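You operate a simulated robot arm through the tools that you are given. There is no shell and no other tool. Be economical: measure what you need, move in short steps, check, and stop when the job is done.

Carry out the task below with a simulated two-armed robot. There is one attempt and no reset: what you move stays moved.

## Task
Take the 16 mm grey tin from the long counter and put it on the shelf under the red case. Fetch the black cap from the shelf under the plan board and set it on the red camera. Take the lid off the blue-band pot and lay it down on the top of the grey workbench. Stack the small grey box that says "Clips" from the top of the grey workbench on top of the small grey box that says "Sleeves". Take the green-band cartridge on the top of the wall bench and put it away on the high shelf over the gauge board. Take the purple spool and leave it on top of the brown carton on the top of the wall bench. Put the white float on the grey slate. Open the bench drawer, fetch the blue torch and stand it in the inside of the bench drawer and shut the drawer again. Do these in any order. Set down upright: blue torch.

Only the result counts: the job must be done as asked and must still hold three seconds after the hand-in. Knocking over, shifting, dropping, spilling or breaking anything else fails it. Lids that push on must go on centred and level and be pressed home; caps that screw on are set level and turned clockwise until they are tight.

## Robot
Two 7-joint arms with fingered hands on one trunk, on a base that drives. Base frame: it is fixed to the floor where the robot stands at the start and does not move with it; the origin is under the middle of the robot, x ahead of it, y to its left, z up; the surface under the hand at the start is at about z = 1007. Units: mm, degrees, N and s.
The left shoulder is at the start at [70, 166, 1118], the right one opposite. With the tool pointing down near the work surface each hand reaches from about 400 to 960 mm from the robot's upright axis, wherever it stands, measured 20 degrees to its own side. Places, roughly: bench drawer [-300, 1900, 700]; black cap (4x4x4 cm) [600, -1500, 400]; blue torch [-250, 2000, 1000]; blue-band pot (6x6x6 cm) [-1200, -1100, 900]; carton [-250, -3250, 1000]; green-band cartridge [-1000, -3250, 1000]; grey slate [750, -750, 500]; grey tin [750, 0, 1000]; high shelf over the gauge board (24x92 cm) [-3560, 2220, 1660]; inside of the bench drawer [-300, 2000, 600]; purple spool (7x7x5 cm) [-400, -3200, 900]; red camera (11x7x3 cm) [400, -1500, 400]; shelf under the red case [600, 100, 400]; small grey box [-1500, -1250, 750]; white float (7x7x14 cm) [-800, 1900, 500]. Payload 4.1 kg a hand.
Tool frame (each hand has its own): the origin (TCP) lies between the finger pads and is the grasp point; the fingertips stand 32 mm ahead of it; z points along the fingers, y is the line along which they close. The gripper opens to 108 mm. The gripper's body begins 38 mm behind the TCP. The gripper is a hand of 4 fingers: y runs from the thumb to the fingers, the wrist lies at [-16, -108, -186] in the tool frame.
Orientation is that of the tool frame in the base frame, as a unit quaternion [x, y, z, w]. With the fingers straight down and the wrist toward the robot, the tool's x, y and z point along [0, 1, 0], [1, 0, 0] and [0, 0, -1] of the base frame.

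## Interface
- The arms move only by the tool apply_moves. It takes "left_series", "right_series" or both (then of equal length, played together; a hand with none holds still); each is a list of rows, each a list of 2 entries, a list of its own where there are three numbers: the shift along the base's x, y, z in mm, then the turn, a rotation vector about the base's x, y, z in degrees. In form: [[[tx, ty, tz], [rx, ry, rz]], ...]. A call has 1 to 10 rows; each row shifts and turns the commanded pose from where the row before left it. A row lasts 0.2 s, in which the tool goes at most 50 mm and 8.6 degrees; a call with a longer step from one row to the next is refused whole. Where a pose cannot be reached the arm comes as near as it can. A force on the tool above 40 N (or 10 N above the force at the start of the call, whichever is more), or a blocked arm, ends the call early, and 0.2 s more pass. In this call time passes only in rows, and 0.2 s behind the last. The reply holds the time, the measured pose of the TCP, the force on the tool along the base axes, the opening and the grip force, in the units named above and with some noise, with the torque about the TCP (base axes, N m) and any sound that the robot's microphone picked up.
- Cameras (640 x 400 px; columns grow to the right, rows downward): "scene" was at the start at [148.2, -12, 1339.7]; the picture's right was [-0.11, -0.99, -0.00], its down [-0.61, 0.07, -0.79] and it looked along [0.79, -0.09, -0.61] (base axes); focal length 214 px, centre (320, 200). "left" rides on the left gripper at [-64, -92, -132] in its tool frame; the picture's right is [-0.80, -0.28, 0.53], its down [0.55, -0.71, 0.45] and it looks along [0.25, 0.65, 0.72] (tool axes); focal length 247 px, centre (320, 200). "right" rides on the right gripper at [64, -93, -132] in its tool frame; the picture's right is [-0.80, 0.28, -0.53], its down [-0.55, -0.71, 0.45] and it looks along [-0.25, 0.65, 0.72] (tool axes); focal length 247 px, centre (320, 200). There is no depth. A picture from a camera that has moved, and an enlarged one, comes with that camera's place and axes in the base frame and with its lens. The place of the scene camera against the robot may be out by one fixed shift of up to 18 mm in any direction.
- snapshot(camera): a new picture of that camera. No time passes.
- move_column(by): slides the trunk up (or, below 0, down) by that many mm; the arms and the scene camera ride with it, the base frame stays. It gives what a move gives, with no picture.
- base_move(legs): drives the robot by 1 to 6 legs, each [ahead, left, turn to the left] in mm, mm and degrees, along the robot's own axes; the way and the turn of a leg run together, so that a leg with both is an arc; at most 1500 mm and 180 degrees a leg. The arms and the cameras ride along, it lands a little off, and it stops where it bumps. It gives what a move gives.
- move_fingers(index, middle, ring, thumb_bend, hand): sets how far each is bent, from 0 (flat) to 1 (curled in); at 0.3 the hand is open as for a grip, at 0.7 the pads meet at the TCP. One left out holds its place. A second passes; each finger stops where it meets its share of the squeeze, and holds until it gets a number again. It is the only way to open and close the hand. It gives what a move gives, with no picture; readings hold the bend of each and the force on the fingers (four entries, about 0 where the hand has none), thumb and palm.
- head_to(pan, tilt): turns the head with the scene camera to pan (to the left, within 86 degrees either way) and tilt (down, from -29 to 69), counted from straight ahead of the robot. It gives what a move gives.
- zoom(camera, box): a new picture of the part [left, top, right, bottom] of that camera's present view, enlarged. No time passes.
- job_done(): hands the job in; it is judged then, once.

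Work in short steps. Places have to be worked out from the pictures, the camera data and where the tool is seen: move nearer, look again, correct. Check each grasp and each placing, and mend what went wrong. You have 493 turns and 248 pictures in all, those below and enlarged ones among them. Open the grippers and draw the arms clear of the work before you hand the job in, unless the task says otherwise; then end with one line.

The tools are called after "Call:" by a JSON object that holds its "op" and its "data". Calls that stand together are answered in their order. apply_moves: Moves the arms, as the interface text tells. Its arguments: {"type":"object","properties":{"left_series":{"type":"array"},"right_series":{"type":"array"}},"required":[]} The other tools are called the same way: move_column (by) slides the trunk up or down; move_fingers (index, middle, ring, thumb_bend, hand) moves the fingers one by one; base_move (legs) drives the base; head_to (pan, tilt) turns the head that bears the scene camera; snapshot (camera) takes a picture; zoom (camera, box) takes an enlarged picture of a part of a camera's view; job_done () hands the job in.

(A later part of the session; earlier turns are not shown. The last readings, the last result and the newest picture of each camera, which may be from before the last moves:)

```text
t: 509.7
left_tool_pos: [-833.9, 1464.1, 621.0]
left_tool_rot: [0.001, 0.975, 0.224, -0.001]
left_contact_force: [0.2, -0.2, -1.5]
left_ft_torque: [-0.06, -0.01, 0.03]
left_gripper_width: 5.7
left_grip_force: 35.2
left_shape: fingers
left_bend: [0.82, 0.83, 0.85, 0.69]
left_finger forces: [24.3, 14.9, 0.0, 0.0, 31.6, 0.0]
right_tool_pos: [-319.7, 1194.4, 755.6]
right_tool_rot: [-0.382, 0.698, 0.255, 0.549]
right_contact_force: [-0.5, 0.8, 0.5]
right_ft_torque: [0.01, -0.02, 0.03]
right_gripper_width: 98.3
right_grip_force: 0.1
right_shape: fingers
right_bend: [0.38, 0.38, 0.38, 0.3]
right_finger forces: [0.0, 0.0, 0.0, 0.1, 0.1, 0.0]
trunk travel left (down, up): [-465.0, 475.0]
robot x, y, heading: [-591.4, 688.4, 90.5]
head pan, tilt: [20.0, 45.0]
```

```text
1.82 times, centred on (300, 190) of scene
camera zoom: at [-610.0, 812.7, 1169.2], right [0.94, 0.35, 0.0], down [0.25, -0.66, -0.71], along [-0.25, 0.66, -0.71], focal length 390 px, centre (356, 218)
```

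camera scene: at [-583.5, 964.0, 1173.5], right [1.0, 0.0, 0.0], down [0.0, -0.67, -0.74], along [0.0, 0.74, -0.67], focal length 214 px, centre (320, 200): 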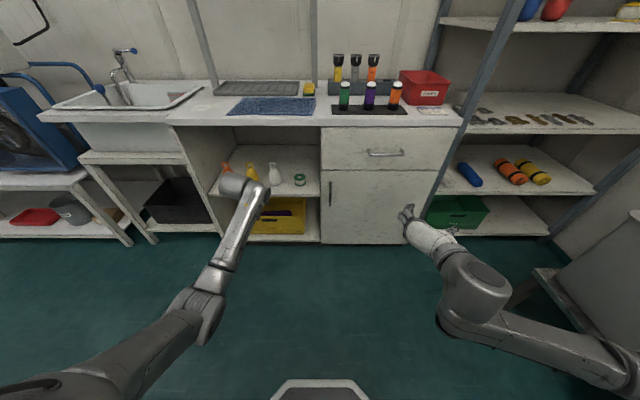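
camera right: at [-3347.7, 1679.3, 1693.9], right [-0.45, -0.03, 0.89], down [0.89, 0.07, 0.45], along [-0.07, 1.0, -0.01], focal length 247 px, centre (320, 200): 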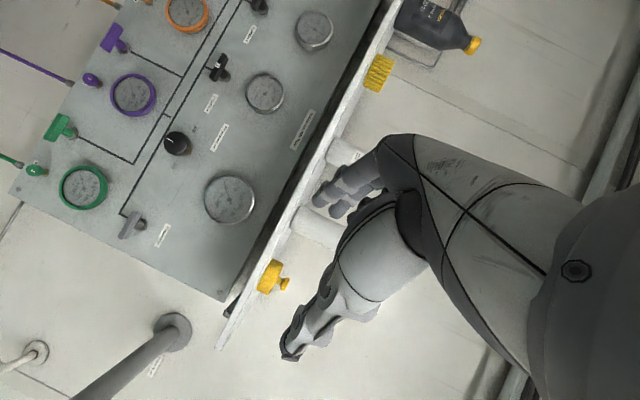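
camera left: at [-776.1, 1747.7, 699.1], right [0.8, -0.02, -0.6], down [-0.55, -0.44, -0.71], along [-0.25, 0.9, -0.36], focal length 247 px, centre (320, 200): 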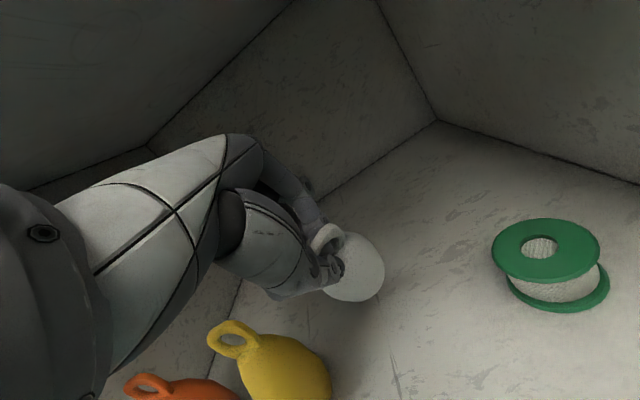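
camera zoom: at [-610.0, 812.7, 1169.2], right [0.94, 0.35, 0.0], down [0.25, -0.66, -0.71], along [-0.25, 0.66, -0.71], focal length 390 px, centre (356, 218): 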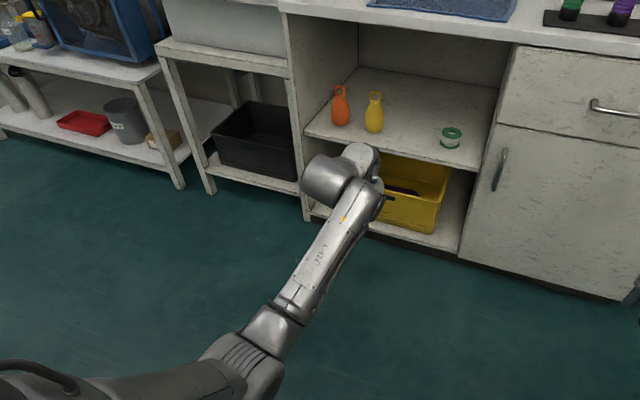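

Others stand undisturbed. Retract the left hand, move to the corridor, drive back, and turn to face the counter.

Call:
{"op": "apply_moves", "data": {"left_series": [[[0, -35, 5], [0, 0, 0]], [[0, -35, 5], [0, 0, 0]], [[0, -35, 5], [0, 0, 0]], [[0, -30, 5], [0, 0, 0]], [[0, -30, 5], [0, 0, 0]]]}}

Call:
{"op": "base_move", "data": {"legs": [[0, -220, 0], [-1050, 0, 0], [0, 0, -90.5]]}}

Call:
{"op": "base_move", "data": {"legs": [[0, -500, 0]]}}

Call:
{"op": "head_to", "data": {"pan": 10, "tilt": 25}}

Call:
{"op": "snapshot", "data": {"camera": "scene"}}

```text
t: 510.9
left_tool_pos: [-830.6, 1297.9, 647.3]
left_tool_rot: [0.001, 0.974, 0.225, 0.0]
left_contact_force: [0.5, 0.3, -2.0]
left_ft_torque: [-0.03, -0.02, -0.04]
left_gripper_width: 6.5
left_grip_force: 35.0
left_shape: fingers
left_bend: [0.83, 0.83, 0.85, 0.7]
left_finger forces: [23.8, 14.4, 0.0, 0.1, 32.1, 0.0]
right_tool_pos: [-320.1, 1193.9, 753.7]
right_tool_rot: [-0.381, 0.699, 0.255, 0.549]
right_contact_force: [-0.6, 0.0, -0.6]
right_ft_torque: [-0.04, 0.0, -0.02]
right_gripper_width: 98.5
right_grip_force: 0.1
right_shape: fingers
right_bend: [0.38, 0.38, 0.38, 0.3]
right_finger forces: [0.0, 0.0, 0.1, 0.0, 0.0, 0.0]
trunk travel left (down, up): [-465.0, 475.0]
robot x, y, heading: [-593.4, 688.4, 90.4]
head pan, tilt: [20.0, 45.0]
```

```text
t: 521.4
left_tool_pos: [249.3, -125.5, 646.3]
left_tool_rot: [0.707, 0.671, 0.155, 0.162]
left_contact_force: [0.8, 0.4, -1.1]
left_ft_torque: [-0.01, 0.05, 0.0]
left_gripper_width: 6.5
left_grip_force: 34.2
left_shape: fingers
left_bend: [0.83, 0.84, 0.85, 0.7]
left_finger forces: [25.3, 13.4, 0.0, 0.0, 30.1, 0.0]
right_tool_pos: [121.2, -632.0, 754.0]
right_tool_rot: [0.243, 0.758, -0.221, 0.563]
right_contact_force: [0.9, 0.3, -0.2]
right_ft_torque: [-0.01, -0.04, 0.02]
right_gripper_width: 98.2
right_grip_force: 0.1
right_shape: fingers
right_bend: [0.38, 0.38, 0.38, 0.3]
right_finger forces: [0.1, 0.1, 0.0, 0.0, 0.0, 0.1]
trunk travel left (down, up): [-465.0, 475.0]
robot x, y, heading: [-369.8, -332.1, -2.7]
head pan, tilt: [20.0, 45.0]
```

```text
t: 524.3
left_tool_pos: [228.9, -626.4, 647.6]
left_tool_rot: [0.714, 0.664, 0.153, 0.163]
left_contact_force: [-0.6, -0.3, -0.9]
left_ft_torque: [-0.01, 0.0, 0.03]
left_gripper_width: 7.9
left_grip_force: 43.2
left_shape: fingers
left_bend: [0.83, 0.86, 0.85, 0.7]
left_finger forces: [28.2, 22.0, 0.1, 0.0, 36.5, 0.0]
right_tool_pos: [90.1, -1129.4, 754.5]
right_tool_rot: [0.249, 0.755, -0.227, 0.562]
right_contact_force: [1.1, -0.7, 0.2]
right_ft_torque: [-0.01, -0.01, 0.01]
right_gripper_width: 98.0
right_grip_force: 0.0
right_shape: fingers
right_bend: [0.38, 0.38, 0.38, 0.3]
right_finger forces: [0.0, 0.0, 0.0, 0.1, 0.0, 0.0]
trunk travel left (down, up): [-465.0, 475.0]
robot x, y, heading: [-396.1, -822.4, -3.4]
head pan, tilt: [20.0, 45.0]
```

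```text
t: 525.1
left_tool_pos: [229.0, -625.9, 647.5]
left_tool_rot: [0.713, 0.665, 0.153, 0.164]
left_contact_force: [-0.5, 0.5, -0.3]
left_ft_torque: [-0.06, 0.04, 0.03]
left_gripper_width: 8.0
left_grip_force: 43.5
left_shape: fingers
left_bend: [0.83, 0.86, 0.85, 0.7]
left_finger forces: [28.4, 22.0, 0.0, 0.0, 36.7, 0.0]
right_tool_pos: [90.8, -1128.7, 754.6]
right_tool_rot: [0.249, 0.755, -0.227, 0.562]
right_contact_force: [0.7, 0.4, 0.1]
right_ft_torque: [0.03, 0.04, -0.05]
right_gripper_width: 98.1
right_grip_force: 0.0
right_shape: fingers
right_bend: [0.38, 0.38, 0.38, 0.3]
right_finger forces: [0.0, 0.0, 0.0, 0.0, 0.0, 0.0]
trunk travel left (down, up): [-465.0, 475.0]
robot x, y, heading: [-399.2, -823.8, -3.4]
head pan, tilt: [10.0, 25.0]
```

```text
35 pictures are left
camera scene: at [-241.9, -817.8, 1199.7], right [0.12, -0.99, 0.0], down [-0.42, -0.05, -0.91], along [0.9, 0.1, -0.42], focal length 214 px, centre (320, 200)
```

scene: 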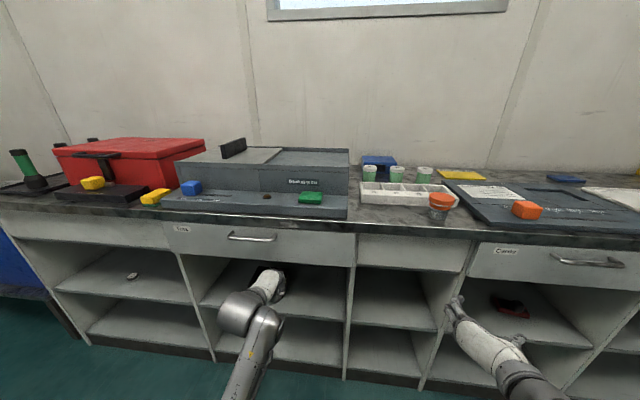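

The slate should be deep in the compartment behind the black box. Move right a bit and lower to look in.

Call:
{"op": "base_move", "data": {"legs": [[0, -200, 3.4]]}}

Call:
{"op": "move_column", "data": {"by": -150}}

Call:
{"op": "head_to", "data": {"pan": 28, "tilt": 30}}

Call:
{"op": "snapshot", "data": {"camera": "scene"}}

Call:
{"op": "snapshot", "data": {"camera": "left"}}

```text
t: 526.7
left_tool_pos: [209.4, -787.9, 647.6]
left_tool_rot: [0.693, 0.685, 0.159, 0.158]
left_contact_force: [0.4, -0.2, -1.7]
left_ft_torque: [-0.06, 0.04, 0.03]
left_gripper_width: 8.2
left_grip_force: 43.2
left_shape: fingers
left_bend: [0.83, 0.86, 0.85, 0.7]
left_finger forces: [28.4, 22.0, 0.0, 0.0, 36.7, 0.0]
right_tool_pos: [101.9, -1298.5, 754.3]
right_tool_rot: [0.227, 0.763, -0.208, 0.568]
right_contact_force: [0.8, -0.2, -0.1]
right_ft_torque: [0.01, -0.01, 0.0]
right_gripper_width: 98.3
right_grip_force: 0.0
right_shape: fingers
right_bend: [0.38, 0.38, 0.38, 0.3]
right_finger forces: [0.0, 0.0, 0.0, 0.0, 0.0, 0.1]
trunk travel left (down, up): [-465.0, 475.0]
robot x, y, heading: [-402.3, -1021.3, -0.2]
head pan, tilt: [10.0, 25.0]
```

```text
t: 528.5
left_tool_pos: [209.5, -787.0, 497.3]
left_tool_rot: [0.693, 0.685, 0.158, 0.159]
left_contact_force: [0.0, 0.5, -1.8]
left_ft_torque: [-0.04, 0.02, 0.0]
left_gripper_width: 7.9
left_grip_force: 43.4
left_shape: fingers
left_bend: [0.83, 0.86, 0.85, 0.7]
left_finger forces: [28.2, 22.0, 0.1, 0.1, 36.5, 0.1]
right_tool_pos: [102.0, -1298.5, 604.7]
right_tool_rot: [0.227, 0.763, -0.209, 0.568]
right_contact_force: [0.1, -0.3, 0.2]
right_ft_torque: [-0.01, 0.02, 0.0]
right_gripper_width: 98.4
right_grip_force: 0.0
right_shape: fingers
right_bend: [0.38, 0.38, 0.38, 0.3]
right_finger forces: [0.0, 0.1, 0.1, 0.0, 0.1, 0.1]
trunk travel left (down, up): [-315.0, 625.0]
robot x, y, heading: [-403.7, -1020.9, -0.3]
head pan, tilt: [10.0, 25.0]
```

```text
t: 529.3
left_tool_pos: [210.5, -787.4, 497.8]
left_tool_rot: [0.693, 0.686, 0.158, 0.159]
left_contact_force: [-0.6, 0.5, -1.8]
left_ft_torque: [-0.05, 0.06, -0.01]
left_gripper_width: 7.9
left_grip_force: 43.6
left_shape: fingers
left_bend: [0.83, 0.86, 0.85, 0.7]
left_finger forces: [28.2, 22.0, 0.0, 0.0, 36.6, 0.0]
right_tool_pos: [101.9, -1298.8, 604.2]
right_tool_rot: [0.227, 0.763, -0.21, 0.568]
right_contact_force: [-0.2, -0.3, -0.3]
right_ft_torque: [-0.03, 0.02, 0.0]
right_gripper_width: 98.3
right_grip_force: 0.1
right_shape: fingers
right_bend: [0.38, 0.38, 0.38, 0.3]
right_finger forces: [0.0, 0.0, 0.0, 0.1, 0.1, 0.0]
trunk travel left (down, up): [-315.0, 625.0]
robot x, y, heading: [-400.3, -1022.3, -0.1]
head pan, tilt: [28.0, 30.0]
```

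```text
34 pictures are left
camera scene: at [-259.3, -980.9, 1041.8], right [0.47, -0.88, 0.0], down [-0.44, -0.23, -0.87], along [0.76, 0.41, -0.5], focal length 214 px, centre (320, 200)
```

scene: 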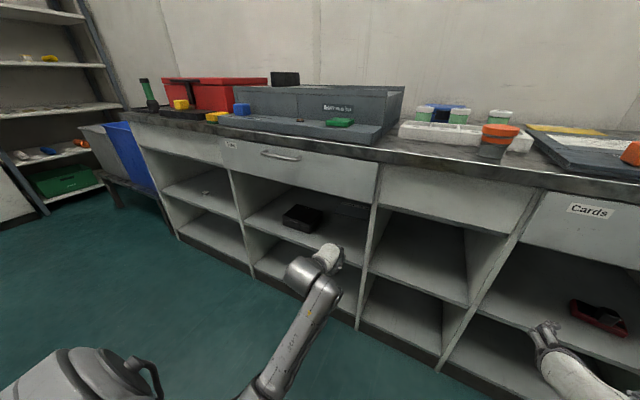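

```text
33 pictures are left
camera left: at [67.5, -849.7, 574.9], right [-0.03, -0.8, -0.6], down [-0.43, 0.55, -0.71], along [0.9, 0.24, -0.36], focal length 247 px, centre (320, 200)
```

left: 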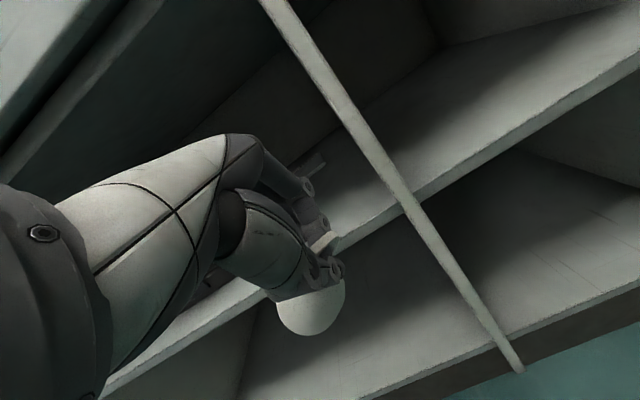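

Zoom into the compartment in the scene view to find the slate.

Call:
{"op": "zoom", "data": {"camera": "scene", "box": [230, 160, 390, 270]}}

```text
3.64 times, centred on (310, 215) of scene
camera zoom: at [-259.3, -980.9, 1041.8], right [0.47, -0.88, 0.0], down [-0.44, -0.23, -0.87], along [0.76, 0.41, -0.5], focal length 780 px, centre (356, 146)
```

zoom: 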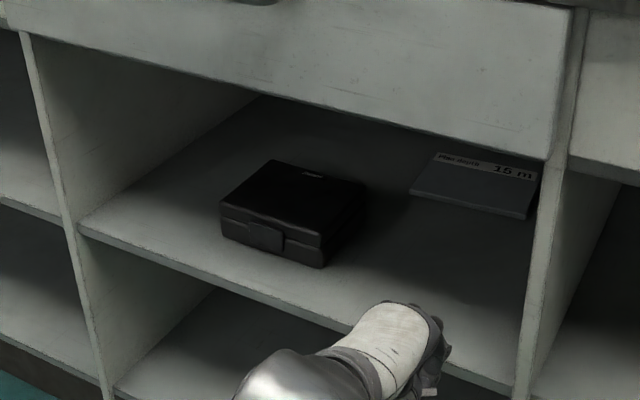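

The slate lies flat at about (660,-685) with the black box left-front of it. The float hangs sideways from its ring; best is to stand it upright at the shelf front, then re-grip its body with the (horizontal) right hand. First rotate the left hand so the float hangs upright.

Call:
{"op": "apply_moves", "data": {"left_series": [[[0, 5, 20], [-7.7, 0, 0]], [[0, 5, 20], [-7.7, 0, 0]], [[0, 5, 20], [-7.7, 0, 0]], [[0, 5, 20], [-7.7, 0, 0]], [[0, 5, 20], [-7.7, 0, 0]], [[0, 5, 10], [-7.5, 0, 0]], [[0, 0, 0], [0, 7.5, 0]], [[0, 0, 0], [0, 7.5, 0]]]}}

Call:
{"op": "snapshot", "data": {"camera": "left"}}

Call:
{"op": "zoom", "data": {"camera": "scene", "box": [230, 160, 470, 320]}}

```text
t: 531.1
left_tool_pos: [210.1, -758.2, 607.3]
left_tool_rot: [0.554, 0.741, -0.198, 0.322]
left_contact_force: [-0.2, -0.7, -1.5]
left_ft_torque: [0.04, 0.04, -0.02]
left_gripper_width: 8.5
left_grip_force: 41.6
left_shape: fingers
left_bend: [0.83, 0.86, 0.85, 0.7]
left_finger forces: [27.6, 20.9, 0.1, 0.1, 35.1, 0.1]
right_tool_pos: [102.0, -1297.8, 603.7]
right_tool_rot: [0.227, 0.762, -0.21, 0.569]
right_contact_force: [0.6, -0.4, 0.7]
right_ft_torque: [0.01, 0.0, -0.01]
right_gripper_width: 98.3
right_grip_force: 0.0
right_shape: fingers
right_bend: [0.38, 0.38, 0.38, 0.3]
right_finger forces: [0.0, 0.1, 0.1, 0.0, 0.1, 0.0]
trunk travel left (down, up): [-315.0, 625.0]
robot x, y, heading: [-397.4, -1026.9, 0.0]
head pan, tilt: [28.0, 30.0]
```

```text
31 pictures are left
camera left: at [98.5, -744.6, 739.6], right [0.01, -0.99, 0.16], down [-0.65, -0.13, -0.75], along [0.76, -0.1, -0.64], focal length 247 px, centre (320, 200)
```

left: 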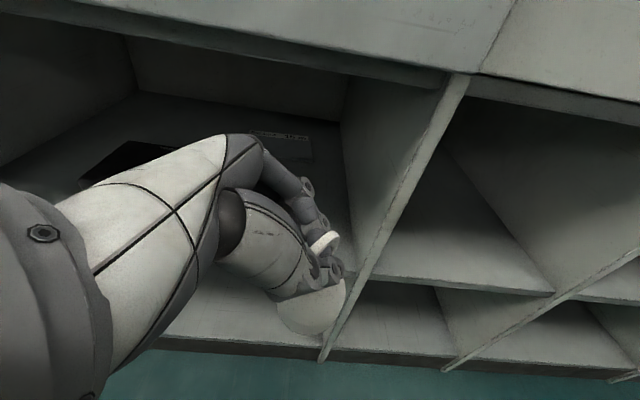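

```text
2.50 times, centred on (350, 240) of scene
camera zoom: at [-259.3, -980.9, 1041.8], right [0.47, -0.88, 0.0], down [-0.44, -0.23, -0.87], along [0.76, 0.41, -0.5], focal length 536 px, centre (245, 100)
```

zoom: 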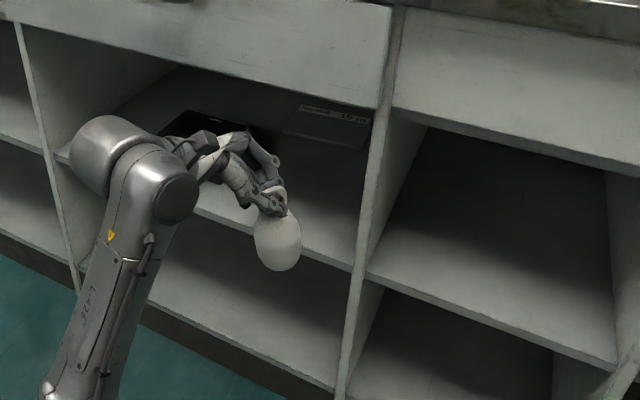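

The float now hangs upright. Move in over the shelf front and lower it to stand at about (385,-750).

Call:
{"op": "base_move", "data": {"legs": [[110, 0, 0]]}}

Call:
{"op": "apply_moves", "data": {"left_series": [[[25, 5, 0], [0, 0, 0]], [[25, 5, 0], [0, 0, 0]], [[15, 5, -10], [0, 0, 0]], [[0, 0, -10], [0, 0, 0]], [[0, 0, -6], [0, 0, 0]], [[0, 0, -5], [0, 0, 0]]]}}

Call:
{"op": "zoom", "data": {"camera": "scene", "box": [230, 160, 470, 320]}}

```text
t: 532.3
left_tool_pos: [323.6, -757.1, 605.6]
left_tool_rot: [0.555, 0.741, -0.197, 0.323]
left_contact_force: [-0.1, -0.2, -2.4]
left_ft_torque: [0.0, 0.01, 0.01]
left_gripper_width: 8.2
left_grip_force: 41.9
left_shape: fingers
left_bend: [0.83, 0.86, 0.85, 0.7]
left_finger forces: [27.6, 20.8, 0.0, 0.0, 35.1, 0.0]
right_tool_pos: [215.2, -1298.2, 604.4]
right_tool_rot: [0.227, 0.763, -0.211, 0.568]
right_contact_force: [-0.1, 0.9, 0.1]
right_ft_torque: [-0.02, 0.01, -0.02]
right_gripper_width: 98.4
right_grip_force: 0.0
right_shape: fingers
right_bend: [0.38, 0.38, 0.38, 0.3]
right_finger forces: [0.1, 0.0, 0.1, 0.1, 0.1, 0.1]
trunk travel left (down, up): [-315.0, 625.0]
robot x, y, heading: [-288.9, -1020.5, -0.1]
head pan, tilt: [28.0, 30.0]
```

```text
t: 533.0
left_tool_pos: [380.2, -745.1, 601.8]
left_tool_rot: [0.554, 0.742, -0.199, 0.321]
left_contact_force: [-3.0, 0.3, -4.7]
left_ft_torque: [-0.26, -0.59, 0.22]
left_gripper_width: 8.6
left_grip_force: 41.8
left_shape: fingers
left_bend: [0.83, 0.86, 0.85, 0.7]
left_finger forces: [27.8, 20.7, 0.1, 0.0, 35.3, 0.1]
right_tool_pos: [215.0, -1297.6, 603.4]
right_tool_rot: [0.226, 0.763, -0.209, 0.569]
right_contact_force: [0.2, -0.5, 0.6]
right_ft_torque: [0.0, 0.0, 0.0]
right_gripper_width: 98.2
right_grip_force: 0.0
right_shape: fingers
right_bend: [0.38, 0.38, 0.38, 0.3]
right_finger forces: [0.0, 0.0, 0.0, 0.0, 0.0, 0.0]
trunk travel left (down, up): [-315.0, 625.0]
robot x, y, heading: [-286.7, -1022.1, 0.3]
head pan, tilt: [28.0, 30.0]
stopped in row 3 (left hand): the force on the tool passed its limit at 57 N (the readings are from after the stop); the commanded pose is now the measured one
```

```text
2.50 times, centred on (350, 240) of scene
camera zoom: at [-147.1, -980.8, 1041.8], right [0.47, -0.88, 0.0], down [-0.44, -0.24, -0.87], along [0.76, 0.41, -0.5], focal length 536 px, centre (245, 100)
```

zoom: 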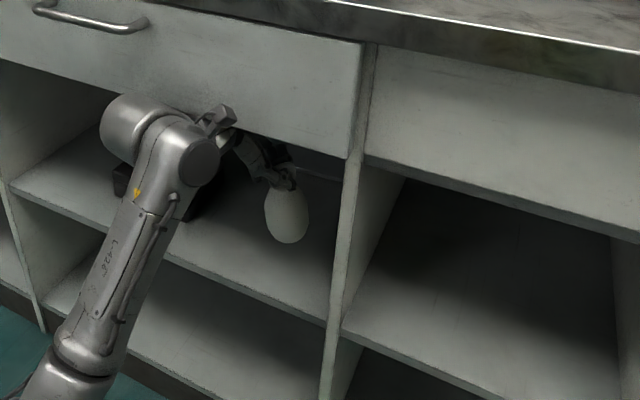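

The hand's back touched the drawer edge. Ease back slightly and lower the float here.

Call:
{"op": "apply_moves", "data": {"left_series": [[[-5, 0, -4], [0, 0, 0]], [[0, 0, -10], [0, 0, 0]], [[0, 0, -8], [0, 0, 0]], [[0, 0, -4], [0, 0, 0]], [[0, 0, -4], [0, 0, 0]]]}}

Call:
{"op": "zoom", "data": {"camera": "scene", "box": [280, 190, 400, 280]}}

```text
t: 534.2
left_tool_pos: [375.0, -744.7, 571.3]
left_tool_rot: [0.554, 0.742, -0.199, 0.322]
left_contact_force: [0.1, 0.0, -0.9]
left_ft_torque: [0.02, 0.02, 0.02]
left_gripper_width: 8.5
left_grip_force: 41.6
left_shape: fingers
left_bend: [0.83, 0.86, 0.85, 0.7]
left_finger forces: [27.7, 20.7, 0.0, 0.0, 35.4, 0.1]
right_tool_pos: [214.1, -1298.3, 604.4]
right_tool_rot: [0.227, 0.763, -0.21, 0.568]
right_contact_force: [-0.2, 0.3, -0.9]
right_ft_torque: [-0.02, 0.05, 0.01]
right_gripper_width: 98.5
right_grip_force: 0.1
right_shape: fingers
right_bend: [0.38, 0.38, 0.38, 0.3]
right_finger forces: [0.0, 0.0, 0.1, 0.1, 0.1, 0.0]
trunk travel left (down, up): [-315.0, 625.0]
robot x, y, heading: [-287.1, -1022.6, -0.1]
head pan, tilt: [28.0, 30.0]
```

```text
4.44 times, centred on (340, 235) of scene
camera zoom: at [-147.2, -980.9, 1041.8], right [0.47, -0.88, 0.0], down [-0.44, -0.24, -0.87], along [0.76, 0.41, -0.5], focal length 953 px, centre (231, 44)
```

zoom: 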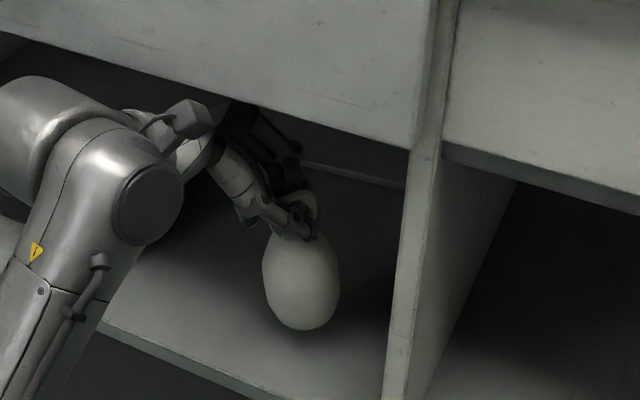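

Lower until it touches the shelf.

Call:
{"op": "apply_moves", "data": {"left_series": [[[0, 0, -3], [0, 0, 0]], [[0, 0, -3], [0, 0, 0]], [[0, 0, -3], [0, 0, 0]], [[0, 0, -3], [0, 0, 0]], [[0, 0, -3], [0, 0, 0]]]}}

```text
t: 535.4
left_tool_pos: [374.8, -745.1, 555.9]
left_tool_rot: [0.554, 0.742, -0.199, 0.321]
left_contact_force: [0.3, 0.0, -1.3]
left_ft_torque: [-0.02, -0.01, 0.0]
left_gripper_width: 8.2
left_grip_force: 42.7
left_shape: fingers
left_bend: [0.83, 0.86, 0.85, 0.7]
left_finger forces: [27.6, 20.6, 0.0, 0.0, 35.4, 0.0]
right_tool_pos: [215.0, -1297.1, 603.6]
right_tool_rot: [0.227, 0.762, -0.209, 0.569]
right_contact_force: [-0.1, -0.7, 0.6]
right_ft_torque: [-0.02, 0.03, -0.01]
right_gripper_width: 98.4
right_grip_force: 0.1
right_shape: fingers
right_bend: [0.38, 0.38, 0.38, 0.3]
right_finger forces: [0.1, 0.0, 0.0, 0.0, 0.0, 0.0]
trunk travel left (down, up): [-315.0, 625.0]
robot x, y, heading: [-287.3, -1023.0, 0.1]
head pan, tilt: [28.0, 30.0]
```

Call:
{"op": "apply_moves", "data": {"left_series": [[[0, 0, -3], [0, 0, 0]], [[0, 0, -3], [0, 0, 0]], [[0, 0, -3], [0, 0, 0]], [[0, 0, -3], [0, 0, 0]], [[0, 0, -3], [0, 0, 0]], [[0, 0, -2], [0, 0, 0]]]}}

Call:
{"op": "zoom", "data": {"camera": "scene", "box": [280, 190, 400, 280]}}

```text
t: 536.8
left_tool_pos: [375.7, -744.5, 545.8]
left_tool_rot: [0.555, 0.74, -0.196, 0.325]
left_contact_force: [-1.9, -2.6, 32.4]
left_ft_torque: [-0.59, 0.49, -0.07]
left_gripper_width: 8.9
left_grip_force: 51.9
left_shape: fingers
left_bend: [0.84, 0.86, 0.85, 0.71]
left_finger forces: [26.6, 21.9, 0.0, 0.1, 55.7, 0.0]
right_tool_pos: [213.5, -1299.0, 604.9]
right_tool_rot: [0.227, 0.762, -0.208, 0.569]
right_contact_force: [0.5, 0.3, 0.5]
right_ft_torque: [-0.05, -0.02, 0.01]
right_gripper_width: 98.1
right_grip_force: 0.0
right_shape: fingers
right_bend: [0.38, 0.38, 0.38, 0.3]
right_finger forces: [0.0, 0.0, 0.0, 0.0, 0.0, 0.0]
trunk travel left (down, up): [-315.0, 625.0]
robot x, y, heading: [-287.6, -1023.4, -0.0]
head pan, tilt: [28.0, 30.0]
```

```text
4.44 times, centred on (340, 235) of scene
camera zoom: at [-150.7, -982.4, 1042.9], right [0.47, -0.88, 0.0], down [-0.44, -0.23, -0.87], along [0.77, 0.41, -0.5], focal length 953 px, centre (231, 44)
```

zoom: 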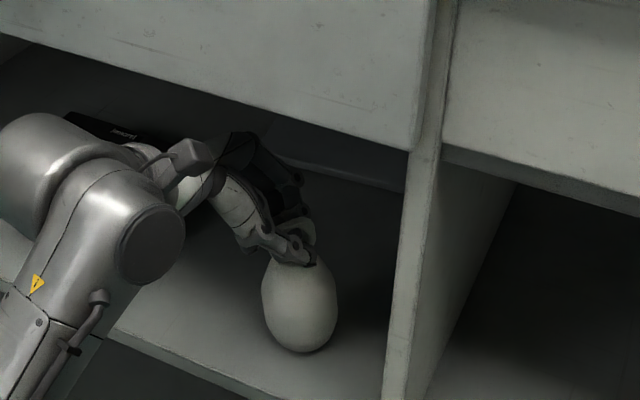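

Touching firmly. Ease up 3 mm, then open the hand and see if the float stands.

Call:
{"op": "apply_moves", "data": {"left_series": [[[0, 0, 3], [0, 0, 0]]]}}

Call:
{"op": "move_fingers", "data": {"hand": "left", "index": 0.6, "middle": 0.6, "ring": 0.6, "thumb_bend": 0.5}}

Call:
{"op": "zoom", "data": {"camera": "scene", "box": [280, 190, 400, 280]}}

```text
t: 537.2
left_tool_pos: [373.2, -745.0, 545.9]
left_tool_rot: [0.555, 0.741, -0.196, 0.323]
left_contact_force: [-1.6, -2.5, 29.2]
left_ft_torque: [-0.62, 0.38, -0.05]
left_gripper_width: 9.1
left_grip_force: 53.7
left_shape: fingers
left_bend: [0.84, 0.86, 0.85, 0.71]
left_finger forces: [27.6, 22.7, 0.0, 0.0, 57.8, 0.0]
right_tool_pos: [213.1, -1298.5, 605.4]
right_tool_rot: [0.227, 0.762, -0.209, 0.569]
right_contact_force: [-1.0, -0.2, -0.6]
right_ft_torque: [0.0, -0.04, -0.01]
right_gripper_width: 98.2
right_grip_force: 0.0
right_shape: fingers
right_bend: [0.38, 0.38, 0.38, 0.3]
right_finger forces: [0.0, 0.0, 0.0, 0.0, 0.0, 0.0]
trunk travel left (down, up): [-315.0, 625.0]
robot x, y, heading: [-289.1, -1018.5, 0.2]
head pan, tilt: [28.0, 30.0]
```

```text
t: 538.2
left_tool_pos: [372.8, -745.5, 546.0]
left_tool_rot: [0.555, 0.741, -0.195, 0.324]
left_contact_force: [-3.5, -0.8, 39.2]
left_ft_torque: [-0.38, -0.58, -0.11]
left_gripper_width: 32.8
left_grip_force: 23.3
left_shape: fingers
left_bend: [0.67, 0.75, 0.6, 0.5]
left_finger forces: [7.3, 40.3, 0.1, 0.0, 0.0, 0.0]
right_tool_pos: [211.3, -1298.4, 605.9]
right_tool_rot: [0.228, 0.762, -0.208, 0.57]
right_contact_force: [1.0, -0.6, -0.1]
right_ft_torque: [0.02, -0.03, 0.02]
right_gripper_width: 98.3
right_grip_force: 0.1
right_shape: fingers
right_bend: [0.38, 0.38, 0.38, 0.3]
right_finger forces: [0.0, 0.0, 0.0, 0.1, 0.0, 0.0]
trunk travel left (down, up): [-315.0, 625.0]
robot x, y, heading: [-285.2, -1021.6, 0.3]
head pan, tilt: [28.0, 30.0]
```

```text
4.44 times, centred on (340, 235) of scene
camera zoom: at [-151.8, -982.6, 1042.6], right [0.47, -0.88, 0.0], down [-0.44, -0.23, -0.87], along [0.77, 0.41, -0.5], focal length 953 px, centre (231, 44)
```

zoom: 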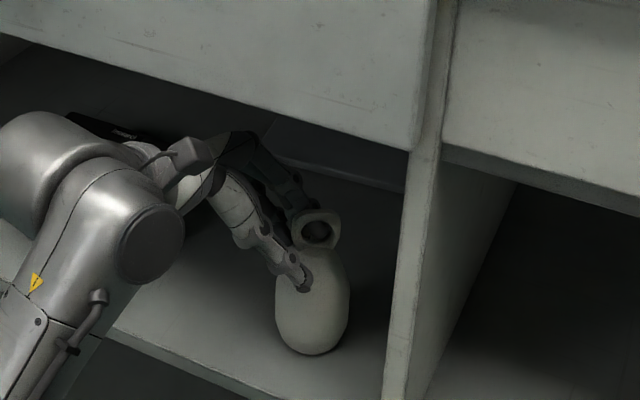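

The float stands, but the middle finger is through the ring. Relieve the pressure first by raising slightly.

Call:
{"op": "apply_moves", "data": {"left_series": [[[0, 0, 4], [0, 0, 0]], [[0, 1, 4], [0, 0, 0]]]}}

Call:
{"op": "snapshot", "data": {"camera": "left"}}

```text
t: 538.8
left_tool_pos: [374.3, -742.6, 551.3]
left_tool_rot: [0.555, 0.742, -0.198, 0.32]
left_contact_force: [-1.8, -0.4, 14.7]
left_ft_torque: [-0.14, -0.15, 0.03]
left_gripper_width: 41.6
left_grip_force: 8.8
left_shape: fingers
left_bend: [0.6, 0.63, 0.6, 0.5]
left_finger forces: [0.0, 17.5, 0.0, 0.0, 0.1, 0.0]
right_tool_pos: [213.1, -1297.8, 605.3]
right_tool_rot: [0.227, 0.762, -0.209, 0.569]
right_contact_force: [0.1, 0.4, 0.0]
right_ft_torque: [-0.04, 0.0, -0.02]
right_gripper_width: 98.3
right_grip_force: 0.0
right_shape: fingers
right_bend: [0.38, 0.38, 0.38, 0.3]
right_finger forces: [0.0, 0.0, 0.0, 0.1, 0.1, 0.0]
trunk travel left (down, up): [-315.0, 625.0]
robot x, y, heading: [-288.4, -1022.0, -0.0]
head pan, tilt: [28.0, 30.0]
```

```text
25 pictures are left
camera left: at [263.1, -731.0, 683.2], right [0.01, -0.99, 0.16], down [-0.65, -0.12, -0.75], along [0.76, -0.09, -0.65], focal length 247 px, centre (320, 200)
```

left: 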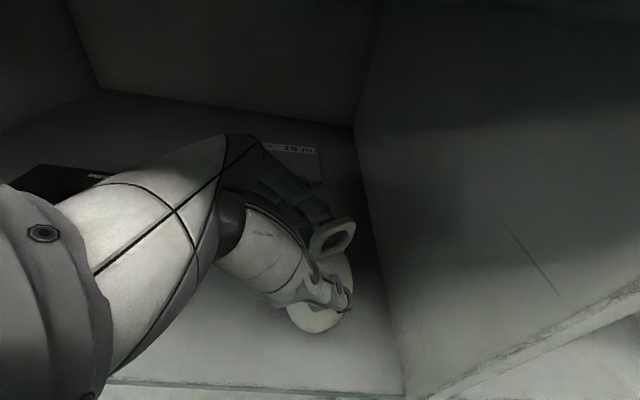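

Continue easing up and to the left.

Call:
{"op": "apply_moves", "data": {"left_series": [[[-1, 2, 4], [0, 0, 0]], [[-1, 3, 5], [0, 0, 0]]]}}

```text
t: 539.4
left_tool_pos: [372.2, -740.5, 559.2]
left_tool_rot: [0.554, 0.742, -0.198, 0.321]
left_contact_force: [0.0, 0.7, 0.0]
left_ft_torque: [-0.02, 0.0, 0.01]
left_gripper_width: 41.7
left_grip_force: 0.0
left_shape: fingers
left_bend: [0.6, 0.6, 0.6, 0.5]
left_finger forces: [0.0, 0.0, 0.0, 0.0, 0.0, 0.1]
right_tool_pos: [214.0, -1298.1, 604.0]
right_tool_rot: [0.227, 0.763, -0.208, 0.568]
right_contact_force: [-1.0, 0.3, 0.1]
right_ft_torque: [-0.01, -0.02, 0.05]
right_gripper_width: 98.3
right_grip_force: 0.0
right_shape: fingers
right_bend: [0.38, 0.38, 0.38, 0.3]
right_finger forces: [0.1, 0.0, 0.0, 0.0, 0.0, 0.0]
trunk travel left (down, up): [-315.0, 625.0]
robot x, y, heading: [-287.9, -1021.3, 0.2]
head pan, tilt: [28.0, 30.0]
```

Forces are zero. Open a bit wider and withdraw along the finger direction in small steps.

Call:
{"op": "move_fingers", "data": {"hand": "left", "index": 0.5, "middle": 0.5, "ring": 0.5, "thumb_bend": 0.35}}

Call:
{"op": "apply_moves", "data": {"left_series": [[[-3, 6, 7], [0, 0, 0]], [[-3, 7, 7], [0, 0, 0]], [[-4, 8, 6], [0, 0, 0]]]}}

Call:
{"op": "zoom", "data": {"camera": "scene", "box": [280, 190, 400, 280]}}

```text
t: 540.4
left_tool_pos: [373.4, -740.6, 559.7]
left_tool_rot: [0.555, 0.742, -0.198, 0.32]
left_contact_force: [0.9, -0.2, -0.2]
left_ft_torque: [0.03, 0.03, -0.01]
left_gripper_width: 74.8
left_grip_force: 0.1
left_shape: fingers
left_bend: [0.5, 0.5, 0.5, 0.35]
left_finger forces: [0.1, 0.1, 0.0, 0.0, 0.1, 0.0]
right_tool_pos: [214.4, -1298.0, 604.4]
right_tool_rot: [0.228, 0.763, -0.209, 0.568]
right_contact_force: [0.5, 0.6, -0.9]
right_ft_torque: [0.01, -0.02, 0.05]
right_gripper_width: 98.3
right_grip_force: 0.0
right_shape: fingers
right_bend: [0.38, 0.38, 0.38, 0.3]
right_finger forces: [0.0, 0.0, 0.0, 0.0, 0.1, 0.1]
trunk travel left (down, up): [-315.0, 625.0]
robot x, y, heading: [-289.2, -1019.4, -0.0]
head pan, tilt: [28.0, 30.0]
```

```text
t: 541.2
left_tool_pos: [362.0, -720.0, 579.0]
left_tool_rot: [0.555, 0.741, -0.198, 0.322]
left_contact_force: [0.3, 0.1, 0.4]
left_ft_torque: [0.0, -0.02, -0.02]
left_gripper_width: 75.2
left_grip_force: 0.0
left_shape: fingers
left_bend: [0.5, 0.5, 0.5, 0.35]
left_finger forces: [0.0, 0.0, 0.1, 0.1, 0.1, 0.1]
right_tool_pos: [214.6, -1297.9, 603.9]
right_tool_rot: [0.227, 0.763, -0.209, 0.568]
right_contact_force: [1.1, -0.3, -0.5]
right_ft_torque: [-0.04, 0.01, -0.01]
right_gripper_width: 98.4
right_grip_force: 0.0
right_shape: fingers
right_bend: [0.38, 0.38, 0.38, 0.3]
right_finger forces: [0.0, 0.0, 0.0, 0.0, 0.1, 0.1]
trunk travel left (down, up): [-315.0, 625.0]
robot x, y, heading: [-285.1, -1020.2, -0.1]
head pan, tilt: [28.0, 30.0]
```

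```text
4.44 times, centred on (340, 235) of scene
camera zoom: at [-147.4, -981.0, 1041.8], right [0.47, -0.88, 0.0], down [-0.44, -0.24, -0.87], along [0.76, 0.41, -0.5], focal length 953 px, centre (231, 44)
```

zoom: 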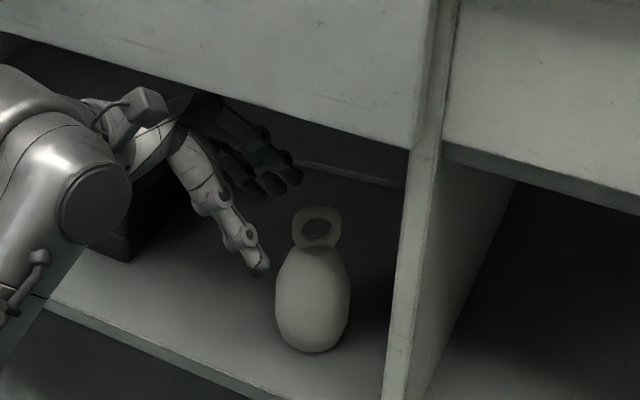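

The float stands upright by itself at ≈(380,-765). Withdraw the left hand by backing off, move left so the right arm faces it, and set heights.

Call:
{"op": "base_move", "data": {"legs": [[-300, 0, 0], [0, 520, 0]]}}

Call:
{"op": "move_column", "data": {"by": -220}}

Call:
{"op": "apply_moves", "data": {"right_series": [[[0, 0, 25], [0, 0, 0]], [[0, 0, 25], [0, 0, 0]], [[0, 0, 20], [0, 0, 0]], [[0, 0, 12], [0, 0, 0]]]}}

Call:
{"op": "snapshot", "data": {"camera": "right"}}

```text
t: 545.8
left_tool_pos: [74.1, -228.4, 580.0]
left_tool_rot: [0.56, 0.737, -0.2, 0.32]
left_contact_force: [0.5, -0.1, 0.9]
left_ft_torque: [0.02, 0.01, 0.01]
left_gripper_width: 75.2
left_grip_force: 0.2
left_shape: fingers
left_bend: [0.5, 0.5, 0.5, 0.35]
left_finger forces: [0.0, 0.1, 0.0, 0.0, 0.0, 0.0]
right_tool_pos: [-84.4, -803.3, 604.4]
right_tool_rot: [0.234, 0.761, -0.215, 0.566]
right_contact_force: [0.2, 0.5, -1.4]
right_ft_torque: [-0.01, -0.01, 0.03]
right_gripper_width: 98.4
right_grip_force: 0.0
right_shape: fingers
right_bend: [0.38, 0.38, 0.38, 0.3]
right_finger forces: [0.1, 0.0, 0.1, 0.0, 0.1, 0.1]
trunk travel left (down, up): [-315.0, 625.0]
robot x, y, heading: [-578.3, -515.6, -0.9]
head pan, tilt: [28.0, 30.0]
```

```text
t: 548.2
left_tool_pos: [74.4, -228.8, 359.2]
left_tool_rot: [0.561, 0.737, -0.201, 0.32]
left_contact_force: [0.1, 1.0, -0.1]
left_ft_torque: [0.02, 0.03, 0.01]
left_gripper_width: 75.4
left_grip_force: 0.0
left_shape: fingers
left_bend: [0.5, 0.5, 0.5, 0.35]
left_finger forces: [0.1, 0.0, 0.0, 0.1, 0.0, 0.0]
right_tool_pos: [-84.5, -802.5, 384.0]
right_tool_rot: [0.234, 0.761, -0.214, 0.566]
right_contact_force: [0.4, -0.9, 0.3]
right_ft_torque: [-0.02, 0.01, -0.02]
right_gripper_width: 98.1
right_grip_force: 0.0
right_shape: fingers
right_bend: [0.38, 0.38, 0.38, 0.3]
right_finger forces: [0.1, 0.1, 0.0, 0.1, 0.0, 0.0]
trunk travel left (down, up): [-95.0, 845.0]
robot x, y, heading: [-582.5, -515.9, -1.0]
head pan, tilt: [28.0, 30.0]
```

```text
t: 549.2
left_tool_pos: [74.5, -227.7, 359.7]
left_tool_rot: [0.561, 0.737, -0.201, 0.32]
left_contact_force: [-0.6, -0.1, 0.2]
left_ft_torque: [-0.01, -0.02, -0.01]
left_gripper_width: 75.1
left_grip_force: 0.1
left_shape: fingers
left_bend: [0.5, 0.5, 0.5, 0.35]
left_finger forces: [0.0, 0.0, 0.1, 0.0, 0.0, 0.0]
right_tool_pos: [-62.1, -824.9, 413.8]
right_tool_rot: [0.233, 0.76, -0.214, 0.567]
right_contact_force: [-0.1, 0.7, -0.1]
right_ft_torque: [0.04, 0.02, 0.01]
right_gripper_width: 98.2
right_grip_force: 0.1
right_shape: fingers
right_bend: [0.38, 0.38, 0.38, 0.3]
right_finger forces: [0.1, 0.0, 0.0, 0.0, 0.1, 0.0]
right hand out of reach, approached as far as the arm can: row 1, 2, 3, 4
trunk travel left (down, up): [-95.0, 845.0]
robot x, y, heading: [-583.1, -521.4, -0.9]
head pan, tilt: [28.0, 30.0]
```

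```text
23 pictures are left
camera right: at [-233.5, -814.4, 391.5], right [-0.04, 0.45, 0.89], down [0.05, -0.89, 0.45], along [1.0, 0.07, 0.01], focal length 247 px, centre (320, 200)
```

right: 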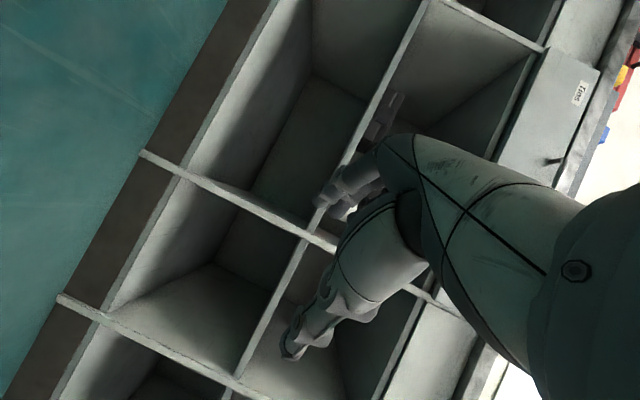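

Extend the right hand forward first, then raise to z≈466.

Call:
{"op": "apply_moves", "data": {"right_series": [[[30, 8, 8], [0, 0, 0]], [[30, 8, 8], [0, 0, 0]], [[30, 8, 12], [0, 0, 0]], [[30, 8, 12], [0, 0, 0]], [[20, 8, 12], [0, 0, 0]]]}}

Call:
{"op": "snapshot", "data": {"camera": "right"}}

```text
t: 550.4
left_tool_pos: [74.8, -227.9, 360.3]
left_tool_rot: [0.561, 0.737, -0.201, 0.319]
left_contact_force: [-0.5, 0.6, -0.1]
left_ft_torque: [0.03, 0.02, 0.03]
left_gripper_width: 75.4
left_grip_force: 0.1
left_shape: fingers
left_bend: [0.5, 0.5, 0.5, 0.35]
left_finger forces: [0.0, 0.1, 0.0, 0.0, 0.1, 0.0]
right_tool_pos: [78.1, -783.1, 467.1]
right_tool_rot: [0.234, 0.761, -0.215, 0.565]
right_contact_force: [-0.1, 0.2, -0.2]
right_ft_torque: [-0.02, 0.0, 0.01]
right_gripper_width: 98.4
right_grip_force: 0.1
right_shape: fingers
right_bend: [0.38, 0.38, 0.38, 0.3]
right_finger forces: [0.1, 0.0, 0.1, 0.0, 0.0, 0.1]
trunk travel left (down, up): [-95.0, 845.0]
robot x, y, heading: [-584.2, -516.2, -1.0]
head pan, tilt: [28.0, 30.0]
```

```text
22 pictures are left
camera right: at [-93.6, -773.4, 444.6], right [-0.04, 0.45, 0.89], down [0.06, -0.89, 0.45], along [1.0, 0.07, 0.01], focal length 247 px, centre (320, 200)
```

right: 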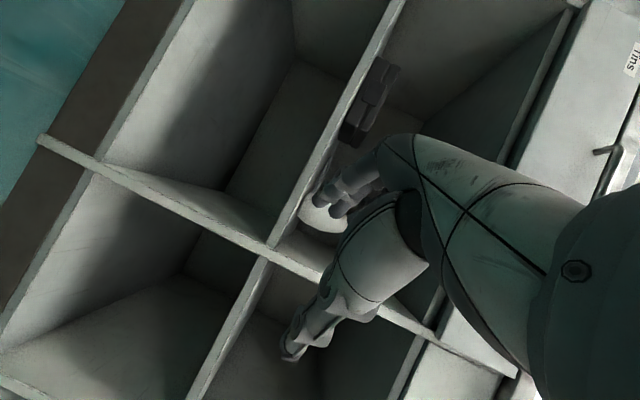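

Float at (380,-767). Tuck the left hand back/up for clearance, then drive forward to line the right hand up with the float.

Call:
{"op": "apply_moves", "data": {"left_series": [[[-18, 5, 40], [0, 0, 0]], [[-18, 5, 40], [0, 0, 0]], [[-18, 5, 40], [0, 0, 0]], [[-18, 5, 40], [0, 0, 0]], [[-18, 5, 40], [0, 0, 0]], [[-18, 5, 40], [0, 0, 0]]]}}

Call:
{"op": "base_move", "data": {"legs": [[200, 78, 1]]}}

Call:
{"op": "snapshot", "data": {"camera": "right"}}

```text
t: 551.8
left_tool_pos: [-32.4, -197.2, 601.4]
left_tool_rot: [0.561, 0.737, -0.201, 0.319]
left_contact_force: [-0.1, 0.1, -0.1]
left_ft_torque: [-0.01, -0.03, -0.02]
left_gripper_width: 75.3
left_grip_force: 0.1
left_shape: fingers
left_bend: [0.5, 0.5, 0.5, 0.35]
left_finger forces: [0.0, 0.0, 0.1, 0.0, 0.0, 0.1]
right_tool_pos: [77.8, -783.2, 466.7]
right_tool_rot: [0.234, 0.76, -0.216, 0.566]
right_contact_force: [-0.1, -0.2, -0.4]
right_ft_torque: [-0.06, 0.0, -0.03]
right_gripper_width: 98.2
right_grip_force: 0.1
right_shape: fingers
right_bend: [0.38, 0.38, 0.38, 0.3]
right_finger forces: [0.0, 0.1, 0.0, 0.0, 0.1, 0.0]
trunk travel left (down, up): [-95.0, 845.0]
robot x, y, heading: [-582.4, -520.0, -1.5]
head pan, tilt: [28.0, 30.0]
```

```text
t: 553.4
left_tool_pos: [162.9, -111.8, 601.4]
left_tool_rot: [0.554, 0.741, -0.198, 0.322]
left_contact_force: [-0.2, -0.7, -1.0]
left_ft_torque: [0.0, -0.01, -0.04]
left_gripper_width: 75.1
left_grip_force: 0.1
left_shape: fingers
left_bend: [0.5, 0.5, 0.5, 0.35]
left_finger forces: [0.0, 0.0, 0.0, 0.0, 0.0, 0.0]
right_tool_pos: [283.9, -694.9, 466.8]
right_tool_rot: [0.227, 0.763, -0.209, 0.568]
right_contact_force: [-0.1, 0.0, 0.0]
right_ft_torque: [-0.03, 0.0, -0.02]
right_gripper_width: 98.3
right_grip_force: 0.1
right_shape: fingers
right_bend: [0.38, 0.38, 0.38, 0.3]
right_finger forces: [0.0, 0.1, 0.0, 0.1, 0.0, 0.0]
trunk travel left (down, up): [-95.0, 845.0]
robot x, y, heading: [-386.6, -442.3, 0.1]
head pan, tilt: [28.0, 30.0]
```

```text
21 pictures are left
camera right: at [112.5, -688.0, 444.6], right [-0.05, 0.45, 0.89], down [0.07, -0.89, 0.45], along [1.0, 0.08, 0.01], focal length 247 px, centre (320, 200)
```

right: 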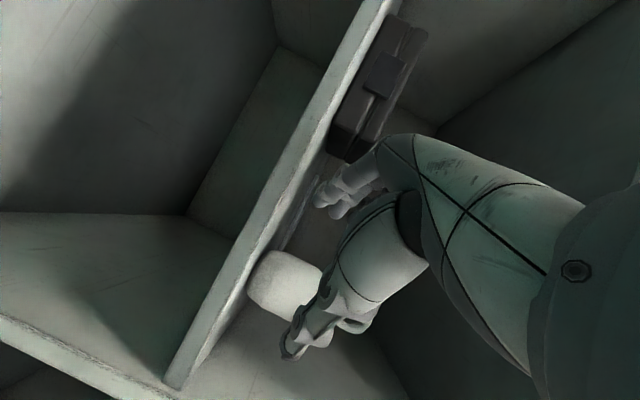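

Aligned with the float. Advance along the hand axis and close.

Call:
{"op": "apply_moves", "data": {"right_series": [[[22, -15.5, 0], [0, 0, 0]], [[22, -15.5, 0], [0, 0, 0]], [[22, -15.5, 0], [0, 0, 0]], [[22, -15.5, 0], [0, 0, 0]]]}}

Call:
{"op": "snapshot", "data": {"camera": "right"}}

```text
t: 554.4
left_tool_pos: [164.2, -111.1, 600.8]
left_tool_rot: [0.554, 0.742, -0.199, 0.322]
left_contact_force: [-0.4, -0.2, -0.1]
left_ft_torque: [0.01, 0.01, 0.0]
left_gripper_width: 75.6
left_grip_force: 0.1
left_shape: fingers
left_bend: [0.5, 0.5, 0.5, 0.35]
left_finger forces: [0.0, 0.1, 0.0, 0.0, 0.1, 0.0]
right_tool_pos: [372.3, -757.8, 463.1]
right_tool_rot: [0.226, 0.763, -0.21, 0.568]
right_contact_force: [0.1, -0.3, 0.0]
right_ft_torque: [-0.01, -0.01, 0.0]
right_gripper_width: 98.3
right_grip_force: 0.0
right_shape: fingers
right_bend: [0.38, 0.38, 0.38, 0.3]
right_finger forces: [0.1, 0.0, 0.1, 0.0, 0.0, 0.1]
trunk travel left (down, up): [-95.0, 845.0]
robot x, y, heading: [-381.4, -440.0, 0.1]
head pan, tilt: [28.0, 30.0]
```

```text
20 pictures are left
camera right: at [200.8, -750.2, 442.0], right [-0.05, 0.45, 0.89], down [0.07, -0.89, 0.45], along [1.0, 0.09, 0.01], focal length 247 px, centre (320, 200)
```

right: 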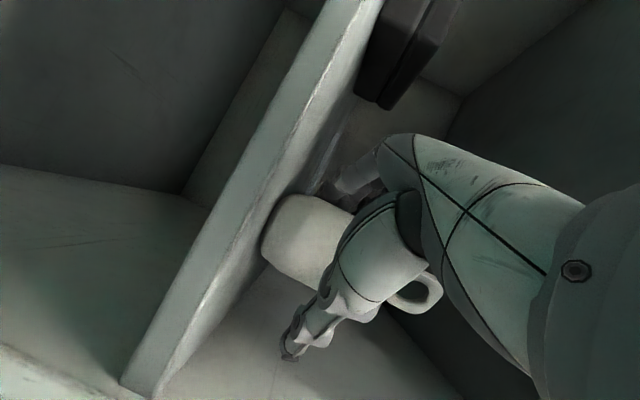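

The bulb is between thumb and fingers. Close the hand.

Call:
{"op": "move_fingers", "data": {"hand": "right", "index": 0.68, "middle": 0.68, "ring": 0.68, "thumb_bend": 0.6}}

Call:
{"op": "apply_moves", "data": {"right_series": [[[0, 0, 8], [0, 0, 0]], [[0, 0, 14], [0, 0, 0]]]}}

Call:
{"op": "snapshot", "data": {"camera": "right"}}

```text
t: 555.4
left_tool_pos: [163.1, -110.5, 600.6]
left_tool_rot: [0.554, 0.742, -0.198, 0.322]
left_contact_force: [0.1, -0.6, -0.1]
left_ft_torque: [0.0, -0.01, -0.01]
left_gripper_width: 75.6
left_grip_force: 0.1
left_shape: fingers
left_bend: [0.5, 0.5, 0.5, 0.35]
left_finger forces: [0.0, 0.0, 0.0, 0.0, 0.1, 0.0]
right_tool_pos: [372.6, -757.8, 462.4]
right_tool_rot: [0.227, 0.763, -0.21, 0.568]
right_contact_force: [0.5, -0.2, -0.4]
right_ft_torque: [0.03, 0.01, -0.01]
right_gripper_width: 59.4
right_grip_force: 21.5
right_shape: fingers
right_bend: [0.57, 0.6, 0.61, 0.45]
right_finger forces: [8.0, 7.0, 6.3, 0.0, 21.9, 0.0]
trunk travel left (down, up): [-95.0, 845.0]
robot x, y, heading: [-382.1, -442.8, -0.0]
head pan, tilt: [28.0, 30.0]
```

```text
t: 556.0
left_tool_pos: [163.7, -110.8, 599.6]
left_tool_rot: [0.554, 0.742, -0.198, 0.32]
left_contact_force: [0.3, -0.7, -0.1]
left_ft_torque: [-0.01, -0.02, -0.03]
left_gripper_width: 75.6
left_grip_force: 0.1
left_shape: fingers
left_bend: [0.5, 0.5, 0.5, 0.35]
left_finger forces: [0.0, 0.1, 0.1, 0.1, 0.0, 0.0]
right_tool_pos: [369.5, -757.3, 486.2]
right_tool_rot: [0.227, 0.763, -0.21, 0.568]
right_contact_force: [-1.0, 0.4, -1.3]
right_ft_torque: [0.02, 0.01, -0.03]
right_gripper_width: 59.1
right_grip_force: 22.0
right_shape: fingers
right_bend: [0.57, 0.6, 0.61, 0.45]
right_finger forces: [7.8, 6.9, 6.2, 0.0, 21.9, 0.1]
trunk travel left (down, up): [-95.0, 845.0]
robot x, y, heading: [-380.8, -444.4, 0.3]
head pan, tilt: [28.0, 30.0]
```

```text
19 pictures are left
camera right: at [199.1, -749.6, 464.0], right [-0.04, 0.45, 0.89], down [0.07, -0.89, 0.45], along [1.0, 0.09, 0.01], focal length 247 px, centre (320, 200)
```

right: 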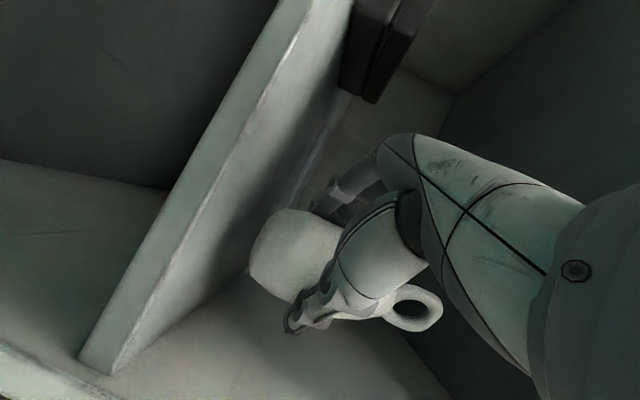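

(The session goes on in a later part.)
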